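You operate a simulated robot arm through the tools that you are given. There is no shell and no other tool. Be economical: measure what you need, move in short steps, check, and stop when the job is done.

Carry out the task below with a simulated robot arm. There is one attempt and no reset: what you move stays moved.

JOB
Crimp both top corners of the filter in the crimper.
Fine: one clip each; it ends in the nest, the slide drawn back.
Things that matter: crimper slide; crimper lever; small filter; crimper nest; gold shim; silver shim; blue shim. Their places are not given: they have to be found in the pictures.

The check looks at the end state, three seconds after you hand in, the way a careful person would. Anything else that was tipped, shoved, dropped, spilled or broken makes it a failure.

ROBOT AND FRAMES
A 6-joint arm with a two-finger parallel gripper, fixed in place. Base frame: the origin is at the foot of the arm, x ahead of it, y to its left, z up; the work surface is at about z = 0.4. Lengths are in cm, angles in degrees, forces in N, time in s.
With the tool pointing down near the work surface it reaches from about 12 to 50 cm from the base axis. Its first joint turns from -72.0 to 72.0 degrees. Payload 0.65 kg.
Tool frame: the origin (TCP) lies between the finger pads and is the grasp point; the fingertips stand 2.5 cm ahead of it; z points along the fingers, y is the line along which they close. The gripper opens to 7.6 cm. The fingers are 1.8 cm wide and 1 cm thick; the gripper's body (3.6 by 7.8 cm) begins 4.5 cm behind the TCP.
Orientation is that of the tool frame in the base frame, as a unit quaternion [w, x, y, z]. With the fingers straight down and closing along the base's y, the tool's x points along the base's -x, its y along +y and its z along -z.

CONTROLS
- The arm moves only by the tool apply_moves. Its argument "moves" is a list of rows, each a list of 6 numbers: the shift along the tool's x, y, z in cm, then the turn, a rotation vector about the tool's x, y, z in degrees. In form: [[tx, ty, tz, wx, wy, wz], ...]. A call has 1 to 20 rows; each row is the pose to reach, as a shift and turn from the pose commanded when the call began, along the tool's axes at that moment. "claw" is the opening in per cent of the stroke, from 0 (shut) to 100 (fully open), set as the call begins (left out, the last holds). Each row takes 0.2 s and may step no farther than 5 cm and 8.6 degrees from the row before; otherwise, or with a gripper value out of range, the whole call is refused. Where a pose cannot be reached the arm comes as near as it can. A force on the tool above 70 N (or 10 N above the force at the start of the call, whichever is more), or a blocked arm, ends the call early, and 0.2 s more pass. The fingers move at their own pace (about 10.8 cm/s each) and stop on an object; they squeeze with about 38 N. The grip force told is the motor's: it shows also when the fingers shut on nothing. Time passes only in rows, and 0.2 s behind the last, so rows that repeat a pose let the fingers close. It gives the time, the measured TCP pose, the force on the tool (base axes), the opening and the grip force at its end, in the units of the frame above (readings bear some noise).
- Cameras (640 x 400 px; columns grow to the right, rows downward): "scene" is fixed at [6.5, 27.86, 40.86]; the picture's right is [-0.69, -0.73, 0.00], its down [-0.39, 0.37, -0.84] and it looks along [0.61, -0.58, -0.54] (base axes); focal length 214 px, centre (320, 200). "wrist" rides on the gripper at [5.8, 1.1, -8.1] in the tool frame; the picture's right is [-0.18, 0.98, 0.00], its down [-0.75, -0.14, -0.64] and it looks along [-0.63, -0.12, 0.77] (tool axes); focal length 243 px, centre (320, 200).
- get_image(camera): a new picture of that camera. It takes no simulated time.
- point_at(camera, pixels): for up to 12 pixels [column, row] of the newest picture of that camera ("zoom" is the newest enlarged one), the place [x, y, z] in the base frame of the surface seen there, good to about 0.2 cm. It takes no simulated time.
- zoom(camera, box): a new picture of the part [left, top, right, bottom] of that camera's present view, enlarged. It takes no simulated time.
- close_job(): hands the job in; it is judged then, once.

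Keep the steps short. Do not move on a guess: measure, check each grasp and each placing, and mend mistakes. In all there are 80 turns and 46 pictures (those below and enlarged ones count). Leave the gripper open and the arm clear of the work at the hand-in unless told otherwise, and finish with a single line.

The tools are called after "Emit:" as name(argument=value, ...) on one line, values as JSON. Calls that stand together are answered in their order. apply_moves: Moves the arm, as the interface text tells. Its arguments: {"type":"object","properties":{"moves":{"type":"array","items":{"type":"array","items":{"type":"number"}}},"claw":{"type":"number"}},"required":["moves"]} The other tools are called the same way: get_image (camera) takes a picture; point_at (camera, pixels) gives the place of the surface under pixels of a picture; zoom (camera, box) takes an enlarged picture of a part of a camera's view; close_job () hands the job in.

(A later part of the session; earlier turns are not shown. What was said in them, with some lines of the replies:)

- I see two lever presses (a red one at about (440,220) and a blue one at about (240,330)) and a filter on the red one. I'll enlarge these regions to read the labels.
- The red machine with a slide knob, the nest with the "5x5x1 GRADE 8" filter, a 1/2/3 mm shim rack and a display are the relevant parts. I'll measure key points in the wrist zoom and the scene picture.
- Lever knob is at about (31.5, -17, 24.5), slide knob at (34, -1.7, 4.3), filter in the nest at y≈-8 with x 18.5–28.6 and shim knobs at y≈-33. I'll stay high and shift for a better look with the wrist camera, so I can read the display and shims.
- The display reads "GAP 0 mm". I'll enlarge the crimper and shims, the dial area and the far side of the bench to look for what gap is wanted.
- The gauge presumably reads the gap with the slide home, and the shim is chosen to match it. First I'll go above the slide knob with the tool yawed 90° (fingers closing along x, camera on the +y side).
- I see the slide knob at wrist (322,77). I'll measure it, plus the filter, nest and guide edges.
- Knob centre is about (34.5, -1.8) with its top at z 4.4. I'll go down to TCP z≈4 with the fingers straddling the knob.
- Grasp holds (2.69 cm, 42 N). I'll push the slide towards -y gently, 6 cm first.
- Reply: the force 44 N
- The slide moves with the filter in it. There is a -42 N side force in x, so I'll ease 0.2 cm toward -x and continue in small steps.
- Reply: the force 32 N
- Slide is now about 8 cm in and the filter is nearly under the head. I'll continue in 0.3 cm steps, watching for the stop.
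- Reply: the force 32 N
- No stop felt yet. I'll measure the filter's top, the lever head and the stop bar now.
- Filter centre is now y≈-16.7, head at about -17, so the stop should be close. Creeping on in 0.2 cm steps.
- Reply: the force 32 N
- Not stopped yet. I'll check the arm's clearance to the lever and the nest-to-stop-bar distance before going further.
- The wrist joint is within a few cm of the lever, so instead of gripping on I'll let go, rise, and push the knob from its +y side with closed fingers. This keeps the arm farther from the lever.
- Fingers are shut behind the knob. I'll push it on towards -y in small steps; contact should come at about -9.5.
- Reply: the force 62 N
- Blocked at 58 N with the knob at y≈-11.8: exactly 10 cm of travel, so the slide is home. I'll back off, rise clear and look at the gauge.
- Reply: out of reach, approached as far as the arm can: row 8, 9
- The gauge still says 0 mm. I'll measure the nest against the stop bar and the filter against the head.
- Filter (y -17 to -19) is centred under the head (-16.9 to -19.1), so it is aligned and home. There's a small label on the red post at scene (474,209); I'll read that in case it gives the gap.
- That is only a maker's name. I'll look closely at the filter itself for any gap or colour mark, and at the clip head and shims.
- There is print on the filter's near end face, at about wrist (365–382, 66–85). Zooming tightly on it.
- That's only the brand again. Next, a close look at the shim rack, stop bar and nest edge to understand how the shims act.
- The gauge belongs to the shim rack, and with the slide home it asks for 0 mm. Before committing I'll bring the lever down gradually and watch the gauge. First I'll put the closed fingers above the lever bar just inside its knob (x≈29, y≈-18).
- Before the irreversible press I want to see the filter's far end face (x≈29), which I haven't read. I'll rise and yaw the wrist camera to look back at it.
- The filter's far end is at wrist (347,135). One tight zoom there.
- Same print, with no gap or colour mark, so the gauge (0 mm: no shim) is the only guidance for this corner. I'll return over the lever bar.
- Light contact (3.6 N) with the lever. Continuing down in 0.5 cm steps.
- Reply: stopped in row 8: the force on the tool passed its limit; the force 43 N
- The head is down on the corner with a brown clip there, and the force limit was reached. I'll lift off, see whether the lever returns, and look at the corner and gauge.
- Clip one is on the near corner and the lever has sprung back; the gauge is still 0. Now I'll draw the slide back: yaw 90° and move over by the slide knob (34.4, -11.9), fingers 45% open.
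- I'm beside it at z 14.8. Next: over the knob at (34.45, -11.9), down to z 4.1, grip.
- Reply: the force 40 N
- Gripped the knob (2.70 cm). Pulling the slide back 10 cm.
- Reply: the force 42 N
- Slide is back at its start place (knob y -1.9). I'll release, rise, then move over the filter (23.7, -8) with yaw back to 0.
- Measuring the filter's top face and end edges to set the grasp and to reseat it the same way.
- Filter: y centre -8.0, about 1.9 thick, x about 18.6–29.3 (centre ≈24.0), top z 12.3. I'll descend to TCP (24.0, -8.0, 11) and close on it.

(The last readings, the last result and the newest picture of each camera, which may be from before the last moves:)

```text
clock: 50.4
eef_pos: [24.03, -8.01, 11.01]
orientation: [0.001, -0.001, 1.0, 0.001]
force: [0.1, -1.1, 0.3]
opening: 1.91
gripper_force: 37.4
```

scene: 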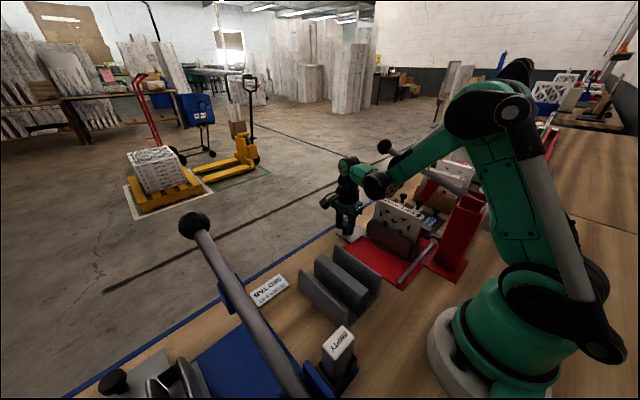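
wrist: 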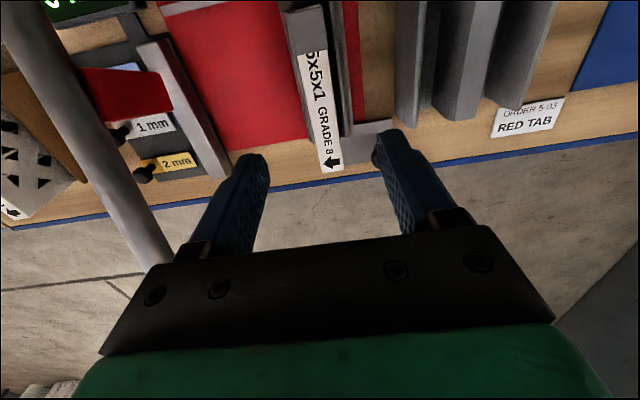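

Filter held: 1.91 cm, 37 N, no side load. Lifting straight up 11 cm slowly.

Emit:
apply_moves(moves=[[0, 0, -0.5, 0, 0, 0], [0, 0, -1.2, 0, 0, 0], [0, 0, -2, 0, 0, 0], [0, 0, -3, 0, 0, 0], [0, 0, -4, 0, 0, 0], [0, 0, -5.5, 0, 0, 0], [0, 0, -7, 0, 0, 0], [0, 0, -9, 0, 0, 0], [0, 0, -11, 0, 0, 0], [0, 0, -11, 0, 0, 0]])

Emit:
get_image(camera="scene")

```text
clock: 52.6
eef_pos: [23.87, -8.19, 22.01]
orientation: [0.0, 0.0, 1.0, 0.001]
force: [0.7, 0.0, -0.6]
opening: 1.9
gripper_force: 36.6
```

```text
8 pictures are left
```

scene: 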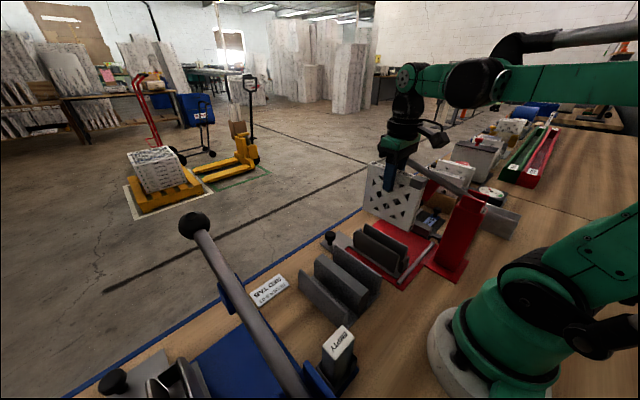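

Filter is out and upright. Turning it +90°, then another +90° in place.

Emit:
apply_moves(moves=[[0, 0, 0, 0, 0, 8.2], [0, 0, 0, 0, 0, 16.4], [0, 0, 0, 0, 0, 24.6], [0, 0, 0, 0, 0, 32.8], [0, 0, 0, 0, 0, 41], [0, 0, 0, 0, 0, 49.2], [0, 0, 0, 0, 0, 57.4], [0, 0, 0, 0, 0, 65.6], [0, 0, 0, 0, 0, 73.8], [0, 0, 0, 0, 0, 82], [0, 0, 0, 0, 0, 90]])

Emit:
apply_moves(moves=[[0, 0, 0, 0, 0, 8.2], [0, 0, 0, 0, 0, 16.4], [0, 0, 0, 0, 0, 24.6], [0, 0, 0, 0, 0, 32.8], [0, 0, 0, 0, 0, 41], [0, 0, 0, 0, 0, 49.2], [0, 0, 0, 0, 0, 57.4], [0, 0, 0, 0, 0, 65.6], [0, 0, 0, 0, 0, 73.8], [0, 0, 0, 0, 0, 82], [0, 0, 0, 0, 0, 90], [0, 0, 0, 0, 0, 90]])

```text
clock: 55.0
eef_pos: [23.96, -8.17, 21.92]
orientation: [0.0, 0.708, 0.707, 0.001]
force: [-0.3, -0.5, 0.0]
opening: 0.0
gripper_force: 23.5
```

```text
clock: 57.6
eef_pos: [23.96, -7.89, 21.94]
orientation: [-0.001, 1.0, 0.001, 0.001]
force: [-0.5, 0.9, 0.8]
opening: 0.0
gripper_force: 23.9
```

The opening reads 0.0: the filter slipped out during the turn. I need to see where it is.

Emit:
get_image(camera="scene")

```text
7 pictures are left
```

scene: 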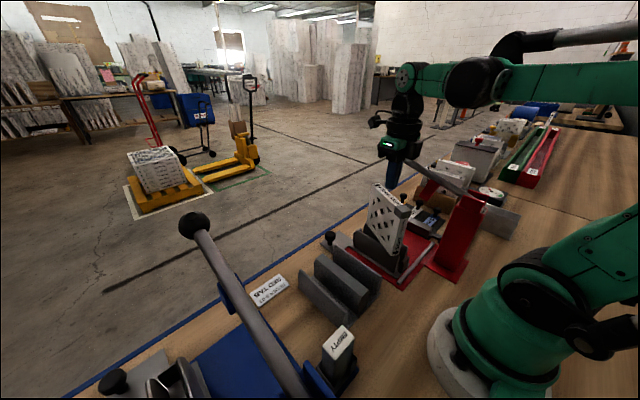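

It dropped back into the nest area and stands there. Zooming to see how it sits.

Emit:
zoom(camera="scene", box=[340, 165, 460, 285])

Emit:
point_at(camera="scene", pixels=[[377, 187], [404, 210], [390, 197], [366, 222], [398, 246], [385, 215], [404, 216], [360, 240], [398, 262]])

```text
3.33 times, centred on (400, 225) of scene
```

zoom: 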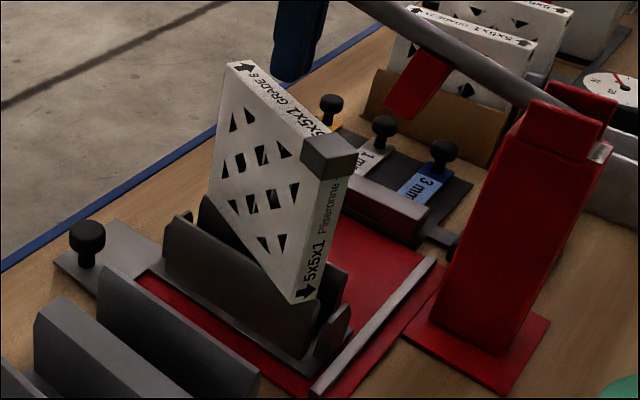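

```text
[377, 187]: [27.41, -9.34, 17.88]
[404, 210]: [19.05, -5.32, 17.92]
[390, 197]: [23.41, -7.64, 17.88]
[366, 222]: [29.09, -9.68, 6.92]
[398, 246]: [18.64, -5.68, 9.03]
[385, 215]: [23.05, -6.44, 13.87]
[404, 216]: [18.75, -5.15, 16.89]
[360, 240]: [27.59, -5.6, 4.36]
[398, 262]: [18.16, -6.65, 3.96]
```

It stands upright across the nest's wall tops (top z 17.9), yawed about 23°. Measuring its faces in detail from this zoom for a regrip.

Emit:
point_at(camera="zoom", pixels=[[235, 90], [215, 180], [285, 150], [285, 280], [250, 180], [262, 150], [330, 200], [310, 290], [248, 68], [270, 95], [300, 120], [345, 165]])

```text
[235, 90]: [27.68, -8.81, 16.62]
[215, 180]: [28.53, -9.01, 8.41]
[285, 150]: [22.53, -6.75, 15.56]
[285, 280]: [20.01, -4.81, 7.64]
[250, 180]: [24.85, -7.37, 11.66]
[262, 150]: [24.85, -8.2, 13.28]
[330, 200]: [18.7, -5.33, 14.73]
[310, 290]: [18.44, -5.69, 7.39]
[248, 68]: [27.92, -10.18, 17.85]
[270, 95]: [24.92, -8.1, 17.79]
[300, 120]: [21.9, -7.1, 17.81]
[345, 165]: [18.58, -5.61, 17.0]
```

Filter axis is about -23° with its centre near (23.4, -7.8). I'll rise 2 cm and turn the empty gripper back to match (yaw 23°).

Emit:
apply_moves(moves=[[0, 0, -2, 0, 0, 0], [0, 0, -2, 0, 0, -8.3], [0, 0, -2, 0, 0, -16.6], [0, 0, -2, 0, 0, -24.9], [0, 0, -2, 0, 0, -33.2], [0, 0, -2, 0, 0, -41.5], [0, 0, -2, 0, 0, -49.8], [0, 0, -2, 0, 0, -58.1], [0, 0, -2, 0, 0, -66.4], [0, 0, -2, 0, 0, -74.7], [0, 0, -2, 0, 0, -83], [0, 0, -2, 0, 0, -91.3], [0, 0, -2, 0, 0, -99.6], [0, 0, -2, 0, 0, -107.9], [0, 0, -2, 0, 0, -116.2], [0, 0, -2, 0, 0, -124.5], [-0.6, -0.22, -2, 0, 0, -132.8], [-0.6, -0.22, -2, 0, 0, -141.1], [-0.6, -0.22, -2, 0, 0, -149.4], [-0.6, -0.22, -2, 0, 0, -157]])

Emit:
apply_moves(moves=[[0, 0, 0, 0, 0, 0], [0, 0, 0, 0, 0, 0], [0, 0, 0, 0, 0, 0]], claw=80)

Emit:
get_image(camera="wrist")

```text
clock: 61.8
eef_pos: [23.4, -7.84, 24.01]
orientation: [0.0, 0.198, 0.98, 0.002]
force: [-0.9, 0.1, -0.1]
opening: 0.0
gripper_force: 23.7
```

```text
clock: 62.6
eef_pos: [23.26, -7.92, 23.89]
orientation: [0.0, 0.198, 0.98, 0.001]
force: [0.3, 0.8, 0.4]
opening: 6.07
gripper_force: 0.0
```

```text
5 pictures are left
```

wrist: 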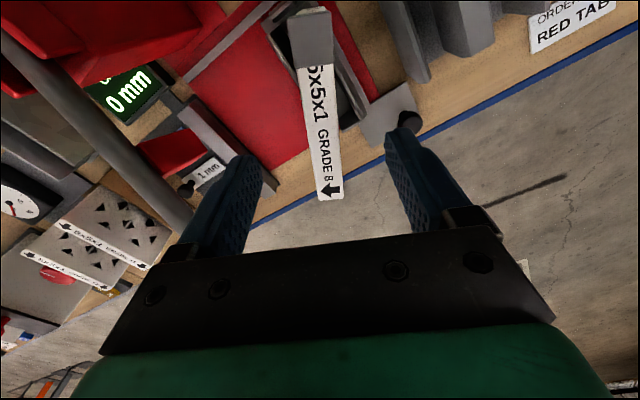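

The filter appears centred between the fingers. Checking its exact line from this picture.

Emit:
point_at(camera="wrist", pixels=[[319, 197], [341, 194], [303, 90], [329, 88], [311, 140], [335, 138], [295, 60], [331, 55], [315, 12]])

```text
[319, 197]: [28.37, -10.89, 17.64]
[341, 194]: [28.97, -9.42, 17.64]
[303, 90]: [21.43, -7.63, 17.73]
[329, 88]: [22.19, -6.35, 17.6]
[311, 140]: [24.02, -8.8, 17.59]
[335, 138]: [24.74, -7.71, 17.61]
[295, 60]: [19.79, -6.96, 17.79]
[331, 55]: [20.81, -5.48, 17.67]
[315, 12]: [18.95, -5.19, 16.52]
```

Centreline is -24.7°, centre ≈(23.85, -8.0). Small correction, then a deeper grasp (tips 6 cm below the filter top).

Emit:
apply_moves(moves=[[-0.49, 0, 0, 0, 0, 1.7], [-0.49, 0, 3, 0, 0, 1.7], [-0.49, 0, 5.5, 0, 0, 1.7], [-0.49, 0, 7.5, 0, 0, 1.7], [-0.49, 0, 9, 0, 0, 1.7], [-0.49, 0, 9.6, 0, 0, 1.7], [-0.49, 0, 9.6, 0, 0, 1.7]])

Emit:
apply_moves(moves=[[0, 0, 0, 0, 0, 0], [0, 0, 0, 0, 0, 0], [0, 0, 0, 0, 0, 0], [0, 0, 0, 0, 0, 0]], claw=0)

Emit:
apply_moves(moves=[[0, 0, -0.5, 0, 0, 0], [0, 0, -1, 0, 0, 0], [0, 0, -1.5, 0, 0, 0], [0, 0, -2, 0, 0, 0], [0, 0, -2.5, 0, 0, 0], [0, 0, -3, 0, 0, 0], [0, 0, -3, 0, 0, 0]])

```text
clock: 64.2
eef_pos: [23.88, -7.86, 14.33]
orientation: [0.001, 0.214, 0.977, 0.001]
force: [-0.3, -0.4, 0.2]
opening: 6.09
gripper_force: 0.1
```

```text
clock: 65.2
eef_pos: [23.91, -7.93, 14.3]
orientation: [0.0, 0.213, 0.977, 0.0]
force: [-0.1, 0.4, -0.4]
opening: 1.96
gripper_force: 37.4
```

```text
clock: 66.8
eef_pos: [23.8, -8.11, 17.31]
orientation: [0.0, 0.213, 0.977, 0.002]
force: [-0.2, -0.5, -1.3]
opening: 1.94
gripper_force: 37.4
```

Regripped (1.94 cm). Now I'll turn slowly, 2.5–3° per row, checking the opening after each block.

Emit:
apply_moves(moves=[[0, 0, 0, 0, 0, 1], [0, 0, 0, 0, 0, 3], [0, 0, 0, 0, 0, 5.5], [0, 0, 0, 0, 0, 8], [0, 0, 0, 0, 0, 10.5], [0, 0, 0, 0, 0, 13], [0, 0, 0, 0, 0, 15.5], [0, 0, 0, 0, 0, 18], [0, 0, 0, 0, 0, 20.5], [0, 0, 0, 0, 0, 23], [0, 0, 0, 0, 0, 25.5], [0, 0, 0, 0, 0, 28], [0, 0, 0, 0, 0, 30.5], [0, 0, 0, 0, 0, 33], [0, 0, 0, 0, 0, 35.5], [0, 0, 0, 0, 0, 38], [0, 0, 0, 0, 0, 40], [0, 0, 0, 0, 0, 41], [0, 0, 0, 0, 0, 41.5], [0, 0, 0, 0, 0, 41.5]])

```text
clock: 71.0
eef_pos: [23.73, -8.06, 17.42]
orientation: [0.0, 0.545, 0.838, 0.001]
force: [-0.5, -0.2, -1.0]
opening: 1.93
gripper_force: 37.0
```

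Still held. Continuing: 113.8° to go.

Emit:
apply_moves(moves=[[0, 0, 0, 0, 0, 1], [0, 0, 0, 0, 0, 3], [0, 0, 0, 0, 0, 5.5], [0, 0, 0, 0, 0, 8.3], [0, 0, 0, 0, 0, 11.1], [0, 0, 0, 0, 0, 13.9], [0, 0, 0, 0, 0, 16.7], [0, 0, 0, 0, 0, 19.5], [0, 0, 0, 0, 0, 22.3], [0, 0, 0, 0, 0, 25.1], [0, 0, 0, 0, 0, 27.9], [0, 0, 0, 0, 0, 30.7], [0, 0, 0, 0, 0, 33.5], [0, 0, 0, 0, 0, 36.3], [0, 0, 0, 0, 0, 39.1], [0, 0, 0, 0, 0, 41.9], [0, 0, 0, 0, 0, 44.5], [0, 0, 0, 0, 0, 46.5], [0, 0, 0, 0, 0, 47.8], [0, 0, 0, 0, 0, 48.5]])

Emit:
apply_moves(moves=[[0, 0, 0, 0, 0, 1], [0, 0, 0, 0, 0, 3], [0, 0, 0, 0, 0, 5.5], [0, 0, 0, 0, 0, 8.3], [0, 0, 0, 0, 0, 11.1], [0, 0, 0, 0, 0, 13.9], [0, 0, 0, 0, 0, 16.7], [0, 0, 0, 0, 0, 19.5], [0, 0, 0, 0, 0, 22.3], [0, 0, 0, 0, 0, 25.1], [0, 0, 0, 0, 0, 27.9], [0, 0, 0, 0, 0, 30.7], [0, 0, 0, 0, 0, 33.5], [0, 0, 0, 0, 0, 36.3], [0, 0, 0, 0, 0, 39.1], [0, 0, 0, 0, 0, 41.9], [0, 0, 0, 0, 0, 44.5], [0, 0, 0, 0, 0, 46.5], [0, 0, 0, 0, 0, 47.8], [0, 0, 0, 0, 0, 48.5]])

Emit:
apply_moves(moves=[[0, 0, 0, 0, 0, 1], [0, 0, 0, 0, 0, 3], [0, 0, 0, 0, 0, 5.5], [0, 0, 0, 0, 0, 8.3], [0, 0, 0, 0, 0, 11], [0, 0, 0, 0, 0, 13.5], [0, 0, 0, 0, 0, 15.5], [0, 0, 0, 0, 0, 16.8], [0, 0, 0, 0, 0, 16.8]])

```text
clock: 75.2
eef_pos: [23.8, -8.12, 17.3]
orientation: [0.0, 0.842, 0.539, 0.001]
force: [-0.1, -0.9, -0.4]
opening: 1.96
gripper_force: 37.4
```

```text
clock: 79.4
eef_pos: [23.82, -8.09, 17.31]
orientation: [-0.001, 0.989, 0.146, 0.001]
force: [0.4, 0.9, -0.8]
opening: 1.94
gripper_force: 36.5
```

```text
clock: 81.4
eef_pos: [23.84, -8.11, 17.39]
orientation: [-0.001, 1.0, 0.002, 0.001]
force: [0.0, 0.2, -0.8]
opening: 1.93
gripper_force: 37.0
```

Turned 180° and held. One zoom to verify how it hangs over the nest and measure its ends.

Emit:
zoom(camera="scene", box=[340, 150, 460, 270])

Emit:
point_at(camera="zoom", pixels=[[180, 120], [315, 200], [310, 290], [300, 250], [200, 250], [185, 160], [250, 290], [325, 240], [320, 215], [170, 270], [330, 360], [250, 310]])

```text
3.33 times, centred on (400, 210) of scene
```

zoom: 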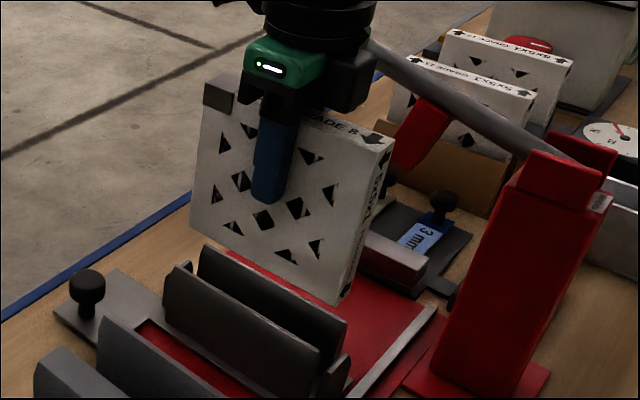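

```text
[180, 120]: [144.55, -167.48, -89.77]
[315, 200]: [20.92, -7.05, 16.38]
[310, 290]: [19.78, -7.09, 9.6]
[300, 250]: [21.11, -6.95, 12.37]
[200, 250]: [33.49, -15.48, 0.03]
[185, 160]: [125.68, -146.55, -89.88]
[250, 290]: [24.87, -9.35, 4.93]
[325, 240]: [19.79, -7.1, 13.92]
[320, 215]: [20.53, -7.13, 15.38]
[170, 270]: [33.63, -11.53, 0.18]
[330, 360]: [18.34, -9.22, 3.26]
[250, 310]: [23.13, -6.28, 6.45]
```

Filter hangs upright with the clip now at the far end. Getting the end positions in x from the same zoom.

Emit:
point_at(camera="zoom", pixels=[[205, 140], [195, 222], [208, 95], [350, 200], [336, 296], [350, 280], [380, 160], [385, 145], [352, 250], [375, 200], [300, 335], [175, 265]])

```text
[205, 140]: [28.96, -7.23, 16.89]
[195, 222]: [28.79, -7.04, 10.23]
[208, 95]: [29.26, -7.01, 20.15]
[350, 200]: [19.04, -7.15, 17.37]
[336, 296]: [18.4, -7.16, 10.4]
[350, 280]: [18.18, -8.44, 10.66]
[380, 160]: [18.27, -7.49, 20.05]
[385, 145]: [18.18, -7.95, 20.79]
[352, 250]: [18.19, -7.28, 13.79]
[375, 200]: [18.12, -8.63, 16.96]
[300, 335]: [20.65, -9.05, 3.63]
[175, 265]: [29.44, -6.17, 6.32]
```

Ends are at x 18.2 and 29.0, so it needs about +0.38 in x; y is right (face -7.1). I'll lower slowly to 0.5 cm above seat, watching force.

Emit:
apply_moves(moves=[[0.2, 0, 0, 0, 0, 0], [0.38, 0, 0, 0, 0, 0], [0.38, 0, 1, 0, 0, 0], [0.38, 0, 2, 0, 0, 0], [0.38, 0, 3, 0, 0, 0], [0.38, 0, 3.5, 0, 0, 0], [0.38, 0, 4, 0, 0, 0], [0.38, 0, 4.5, 0, 0, 0], [0.38, 0, 5, 0, 0, 0], [0.38, 0, 5.5, 0, 0, 0], [0.38, 0, 6, 0, 0, 0], [0.38, 0, 6, 0, 0, 0]])

```text
clock: 84.0
eef_pos: [24.16, -8.06, 11.4]
orientation: [-0.001, 1.0, 0.002, 0.001]
force: [-0.1, 0.8, -1.4]
opening: 1.94
gripper_force: 37.2
```

No contact force, and the bottom edge is already 2 cm inside the slot. Lowering the remaining 2 cm.

Emit:
apply_moves(moves=[[0, 0, 0.4, 0, 0, 0], [0, 0, 0.8, 0, 0, 0], [0, 0, 1.2, 0, 0, 0], [0, 0, 1.6, 0, 0, 0], [0, 0, 2.0, 0, 0, 0], [0, 0, 2.0, 0, 0, 0]])

```text
clock: 85.4
eef_pos: [24.18, -8.09, 9.33]
orientation: [-0.001, 1.0, 0.002, 0.0]
force: [-12.8, -0.5, 0.7]
opening: 1.94
gripper_force: 37.1
```

A -12.8 N x force: the filter touches the far end tab. Easing 0.15 cm toward -x, lowering 0.25 more, then opening.

Emit:
apply_moves(moves=[[-0.1, 0, 0, 0, 0, 0], [-0.15, 0, 0.1, 0, 0, 0], [-0.15, 0, 0.25, 0, 0, 0], [-0.15, 0, 0.25, 0, 0, 0]])

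Emit:
apply_moves(moves=[[0, 0, 0, 0, 0, 0], [0, 0, 0, 0, 0, 0], [0, 0, 0, 0, 0, 0]], claw=40)

Emit:
apply_moves(moves=[[0, 0, -2, 0, 0, 0], [0, 0, -6, 0, 0, 0], [0, 0, -10, 0, 0, 0], [0, 0, -14, 0, 0, 0], [0, 0, -14, 0, 0, 0]])

Emit:
get_image(camera="wrist")

```text
clock: 86.4
eef_pos: [24.08, -8.01, 9.09]
orientation: [-0.001, 1.0, 0.001, 0.001]
force: [0.0, 0.0, -0.1]
opening: 1.94
gripper_force: 37.2
```

```text
clock: 87.2
eef_pos: [24.01, -8.11, 9.18]
orientation: [-0.001, 1.0, 0.001, 0.0]
force: [1.3, 0.4, 0.9]
opening: 3.04
gripper_force: 0.2
```

```text
clock: 88.4
eef_pos: [23.42, -8.09, 23.25]
orientation: [0.0, 1.0, 0.001, 0.001]
force: [1.0, -0.5, 0.3]
opening: 3.02
gripper_force: 0.1
```

```text
3 pictures are left
```

wrist: 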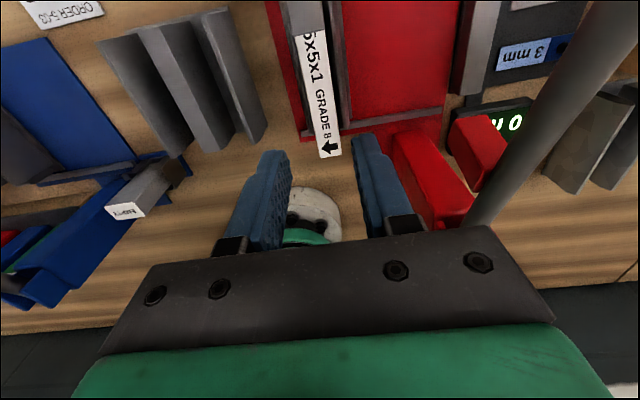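

The filter is back in the nest, turned, with the far corner clipped. Checking its seat height and position.

Emit:
point_at(camera="wrist", pixels=[[340, 154], [320, 157], [312, 80], [328, 75], [318, 110], [334, 108], [325, 130], [305, 15], [470, 150]])

```text
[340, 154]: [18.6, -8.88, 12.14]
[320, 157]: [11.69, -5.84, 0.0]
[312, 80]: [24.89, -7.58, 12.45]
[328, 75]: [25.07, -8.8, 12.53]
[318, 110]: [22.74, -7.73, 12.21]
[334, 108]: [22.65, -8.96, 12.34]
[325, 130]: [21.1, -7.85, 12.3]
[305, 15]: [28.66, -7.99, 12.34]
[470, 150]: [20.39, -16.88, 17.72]
```

Seated properly (top z 12.3, near end x 18.6), and the gauge corner shows 0. Now back to the slide knob with yaw 90°.

Emit:
apply_moves(moves=[[1, -0.6, 0, 0, 0, -8.2], [2, -1.2, 0, 0, 0, -16.4], [3, -1.8, 0, 0, 0, -24.6], [4, -2.4, 0, 0, 0, -32.8], [5, -3, 0, 0, 0, -41], [6, -3.6, 0, 0, 0, -49.2], [7, -4.2, 0, 0, 0, -57.4], [8, -4.8, 0, 0, 0, -65.6], [9, -5.4, 0, 0, 0, -73.8], [10, -6, 0, 0, 0, -82], [10.5, -6.2, 0, 0, 0, -90], [10.5, -6.2, 0, 0, 0, -90], [10.5, -6.2, 0, 0, 0, -90]], claw=45)

```text
clock: 91.2
eef_pos: [34.52, -1.71, 23.15]
orientation: [0.0, 0.706, 0.708, 0.001]
force: [0.3, 0.1, -0.1]
opening: 3.43
gripper_force: 0.0
```

Above the knob (34.5, -1.7). Down to z 4.2 and grip.

Emit:
apply_moves(moves=[[-0.1, -0.1, 4.5, 0, 0, 0], [-0.1, -0.1, 9, 0, 0, 0], [-0.1, -0.1, 13.5, 0, 0, 0], [-0.1, -0.1, 16.5, 0, 0, 0], [-0.1, -0.1, 18.9, 0, 0, 0], [-0.1, -0.1, 18.9, 0, 0, 0]])

Emit:
apply_moves(moves=[[0, 0, 0, 0, 0, 0], [0, 0, 0, 0, 0, 0]], claw=0)

```text
clock: 92.6
eef_pos: [34.54, -1.58, 4.15]
orientation: [0.0, 0.707, 0.708, 0.001]
force: [0.1, 0.5, 0.1]
opening: 3.43
gripper_force: 0.2
```

```text
clock: 93.2
eef_pos: [34.45, -1.52, 4.13]
orientation: [-0.002, 0.706, 0.708, -0.001]
force: [-35.4, -0.1, -20.0]
opening: 2.71
gripper_force: 42.1
```

Gripped (2.71 cm). Pushing the slide in 10.2 cm in steps.

Emit:
apply_moves(moves=[[-0.4, -0.1, 0, 0, 0, 0], [-1, -0.1, 0, 0, 0, 0], [-1.6, -0.1, 0, 0, 0, 0], [-2.2, -0.1, 0, 0, 0, 0], [-2.8, -0.1, 0, 0, 0, 0], [-3.4, -0.1, 0, 0, 0, 0], [-4, -0.1, 0, 0, 0, 0], [-4.6, -0.1, 0, 0, 0, 0], [-5.2, -0.1, 0, 0, 0, 0], [-5.8, -0.1, 0, 0, 0, 0], [-6.4, -0.1, 0, 0, 0, 0], [-7, -0.1, 0, 0, 0, 0], [-7.6, -0.1, 0, 0, 0, 0], [-8.2, -0.1, 0, 0, 0, 0], [-8.8, -0.1, 0, 0, 0, 0], [-9.3, -0.1, 0, 0, 0, 0], [-9.7, -0.1, 0, 0, 0, 0], [-10, -0.1, 0, 0, 0, 0]])

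Emit:
apply_moves(moves=[[-0.15, 0, 0, 0, 0, 0], [-0.3, 0, 0, 0, 0, 0], [-0.45, 0, 0, 0, 0, 0]])

```text
clock: 97.0
eef_pos: [34.41, -11.71, 4.22]
orientation: [-0.001, 0.706, 0.708, 0.005]
force: [14.5, 26.8, -17.9]
opening: 2.72
gripper_force: 41.9
```

```text
clock: 97.8
eef_pos: [34.5, -12.16, 4.31]
orientation: [-0.003, 0.707, 0.707, 0.004]
force: [5.7, 31.9, 5.1]
opening: 2.7
gripper_force: 42.0
```

Slide is home at the stop (32 N, knob at -12). Releasing, rising, and going to view the gauge as before.

Emit:
apply_moves(moves=[[0, 0, 0, 0, 0, 0], [0, 0, 0, 0, 0, 0], [0, 0, -2, 0, 0, 0], [0, 0, -4.5, 0, 0, 0], [3, 0, -5, 0, 0, 0], [3, 0, -10, 0, 0, 0], [3, 0, -15, 0, 0, 0], [3, 0, -20, 0, 0, 0], [3, 0, -25, 0, 0, 0], [3, -1.5, -29, 0, 0, 0], [3, -1.5, -30, 0, 0, 0], [3, -1.5, -30, 0, 0, 0]], claw=45)

Emit:
apply_moves(moves=[[-1.5, -1.7, 0, 0, 0, -8.2], [-3, -3.4, 0, 0, 0, -16.4], [-4.5, -5.1, 0, 0, 0, -24.5], [-6, -6.8, 0, 0, 0, -32.7], [-7.5, -8.5, 0, 0, 0, -40.9], [-9, -10.2, 0, 0, 0, -49.1], [-10.5, -11.9, 0, 0, 0, -57.3], [-12, -13.6, 0, 0, 0, -65.5], [-13.5, -15.3, 0, 0, 0, -73.7], [-15, -17, 0, 0, 0, -81.9], [-15.4, -18.3, 0, 0, 0, -90], [-15.4, -18.3, 0, 0, 0, -90]], claw=0)

Emit:
zoom(camera="wrist", box=[220, 0, 420, 140])

```text
clock: 100.4
eef_pos: [33.02, -9.53, 34.2]
orientation: [0.0, 0.707, 0.707, 0.001]
force: [0.4, -0.3, 0.0]
opening: 3.4
gripper_force: 0.0
```

```text
clock: 103.0
eef_pos: [14.47, -24.76, 34.15]
orientation: [0.001, -0.002, 1.0, 0.0]
force: [0.4, -1.1, -0.1]
opening: 0.0
gripper_force: 23.5
```

```text
2.86 times, centred on (320, 70) of wrist
```

zoom: 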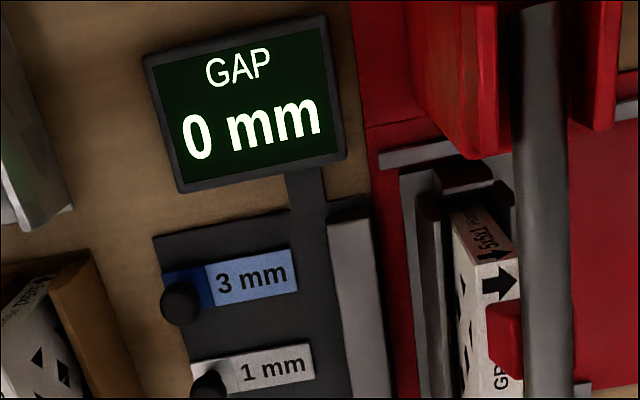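

Gauge again 0 mm and the bare corner is under the head. I'll verify the slide's and filter's positions against the first crimp.

Emit:
point_at(camera="zoom", pixels=[[425, 260], [430, 300], [495, 320], [485, 250], [490, 275], [500, 320], [350, 300], [462, 290], [505, 345]])

```text
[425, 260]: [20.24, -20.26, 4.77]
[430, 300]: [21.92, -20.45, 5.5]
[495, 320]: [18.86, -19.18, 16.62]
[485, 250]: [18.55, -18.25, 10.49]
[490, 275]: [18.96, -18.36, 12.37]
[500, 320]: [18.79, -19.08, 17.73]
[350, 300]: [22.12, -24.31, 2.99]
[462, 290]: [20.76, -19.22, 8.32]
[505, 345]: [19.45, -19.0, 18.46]
```

Same positions as the first crimp. Moving over the lever bar and pressing as before.

Emit:
apply_moves(moves=[[-4, 2, 0, 0, 0, 0], [-8, 4, 0, 0, 0, 0], [-12, 5.6, 1, 0, 0, 0], [-14.2, 6.7, 3.5, 0, 0, 0], [-14.2, 6.7, 5.6, 0, 0, 0], [-14.2, 6.7, 5.6, 0, 0, 0]])

Emit:
apply_moves(moves=[[0, 0, 1, 0, 0, 0], [0, 0, 2, 0, 0, 0], [0, 0, 3, 0, 0, 0], [0, 0, 4, 0, 0, 0], [0, 0, 4.5, 0, 0, 0]])

Emit:
apply_moves(moves=[[0, 0, 0.5, 0, 0, 0], [0, 0, 1, 0, 0, 0], [0, 0, 1.5, 0, 0, 0], [0, 0, 2, 0, 0, 0], [0, 0, 2.5, 0, 0, 0], [0, 0, 3, 0, 0, 0], [0, 0, 3.5, 0, 0, 0], [0, 0, 4, 0, 0, 0]])

```text
clock: 104.4
eef_pos: [28.87, -18.14, 28.64]
orientation: [0.001, 0.0, 1.0, 0.001]
force: [0.0, 0.0, -1.4]
opening: 0.01
gripper_force: 23.9
```

```text
clock: 105.6
eef_pos: [28.74, -18.17, 24.06]
orientation: [0.001, -0.001, 1.0, 0.001]
force: [0.2, 0.7, 5.1]
opening: 0.01
gripper_force: 23.4
```

```text
clock: 107.2
eef_pos: [28.79, -18.03, 21.06]
orientation: [0.0, -0.001, 1.0, 0.001]
force: [0.4, 0.1, 42.9]
opening: 0.0
gripper_force: 23.6
stopped in row 7: the force on the tool passed its limit (the readings are from after the stop); the commanded pose is now the measured one
```

Same end height (21.06) and force stop as the first crimp. Lifting off, then over to the slide knob with yaw 90°.

Emit:
apply_moves(moves=[[0, 0, -1, 0, 0, 0], [0, 0, -2, 0, 0, 0], [0, 0, -4, 0, 0, 0], [0, 0, -7, 0, 0, 0], [0, 0, -10, 0, 0, 0], [0, 1, -12, 0, 0, 8.2], [-0.4, 2, -12, 0, 0, 16.4], [-0.8, 3, -12, 0, 0, 24.6], [-1.2, 4, -12, 0, 0, 32.8], [-1.6, 5, -12, 0, 0, 41], [-2, 6, -12, 0, 0, 49.2], [-2.5, 7, -12, 0, 0, 57.4], [-3, 8, -12, 0, 0, 65.6], [-3.5, 9, -12, 0, 0, 73.8], [-4, 9.2, -12, 0, 0, 82], [-4.2, 9.2, -12, 0, 0, 90], [-5.6, 9.2, -8, 0, 0, 90], [-5.6, 9.2, -3.5, 0, 0, 90], [-5.6, 9.2, 1.5, 0, 0, 90], [-5.6, 9.2, 6, 0, 0, 90]], claw=45)

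Emit:
apply_moves(moves=[[-0.5, 0, 3, 0, 0, 0], [-1.8, 0, 6, 0, 0, 0], [-3.1, 0, 7, 0, 0, 0], [-3.1, 0, 9, 0, 0, 0], [-3.1, 0, 10.8, 0, 0, 0], [-3.1, 0, 10.8, 0, 0, 0]])

Emit:
apply_moves(moves=[[0, 0, 0, 0, 0, 0], [0, 0, 0, 0, 0, 0]], claw=0)

```text
clock: 111.4
eef_pos: [34.37, -9.04, 14.79]
orientation: [-0.001, 0.707, 0.707, 0.002]
force: [0.3, 0.3, -0.8]
opening: 3.43
gripper_force: 0.0
```

```text
clock: 112.8
eef_pos: [34.32, -11.91, 4.04]
orientation: [0.0, 0.706, 0.708, 0.001]
force: [-0.1, -0.1, 0.3]
opening: 3.41
gripper_force: 0.1
```

```text
clock: 113.4
eef_pos: [34.38, -11.93, 4.2]
orientation: [-0.001, 0.706, 0.708, 0.001]
force: [5.2, 0.1, -15.1]
opening: 2.68
gripper_force: 41.7
```

Knob gripped (2.68 cm). Drawing the slide back.

Emit:
apply_moves(moves=[[0.4, 0, 0, 0, 0, 0], [1, 0, 0, 0, 0, 0], [1.7, 0, 0, 0, 0, 0], [2.4, 0, 0, 0, 0, 0], [3.1, 0, 0, 0, 0, 0], [3.8, 0, 0, 0, 0, 0], [4.5, 0, 0, 0, 0, 0], [5.2, 0, 0, 0, 0, 0], [5.9, 0, 0, 0, 0, 0], [6.6, 0, 0, 0, 0, 0], [7.3, 0, 0, 0, 0, 0], [8, 0, 0, 0, 0, 0], [8.7, 0, 0, 0, 0, 0], [9.3, 0, 0, 0, 0, 0], [9.7, 0, 0, 0, 0, 0], [10, 0, 0, 0, 0, 0], [10.2, 0, 0, 0, 0, 0], [10.2, 0, 0, 0, 0, 0]])

Emit:
apply_moves(moves=[[0, 0, 0, 0, 0, 0], [0, 0, 0, 0, 0, 0], [0, 0, -3, 0, 0, 0], [0, 0, -8, 0, 0, 0], [0, 0, -13, 0, 0, 0], [0, 0, -18, 0, 0, 0], [0, 0, -22, 0, 0, 0], [0, 0, -22, 0, 0, 0]], claw=60)

Emit:
zoom(camera="scene", box=[310, 130, 490, 270])

```text
clock: 117.2
eef_pos: [34.29, -1.88, 4.2]
orientation: [0.002, 0.707, 0.707, 0.001]
force: [23.1, -20.7, 24.2]
opening: 2.69
gripper_force: 41.7
```

```text
clock: 119.0
eef_pos: [34.28, -2.0, 25.73]
orientation: [-0.001, 0.707, 0.708, 0.0]
force: [0.7, 0.1, -1.1]
opening: 4.57
gripper_force: 0.0
```

```text
2.86 times, centred on (400, 200) of scene
```

zoom: 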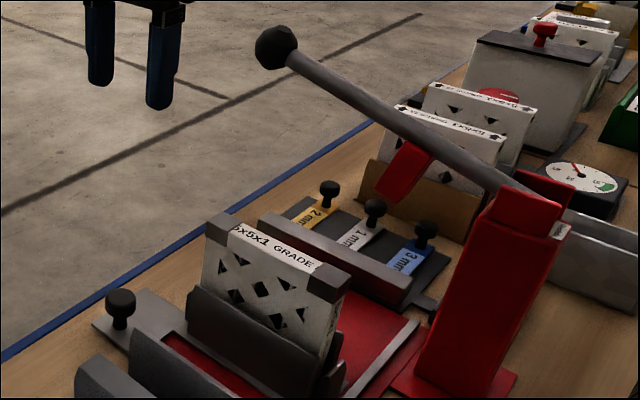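

Both top corners carry one clip each. The filter sits in the nest with the slide back, the lever is up, the shims are untouched and the arm is clear and open. Handing in.

Emit:
close_job()

```text
The job is handed in.
```

Each top corner of the filter has one clip, and it ends in the nest with the slide drawn back and no shim used (gauge read 0 mm, no other gap marked); while turning it I dropped it once, onto the nest, and re-seated it.
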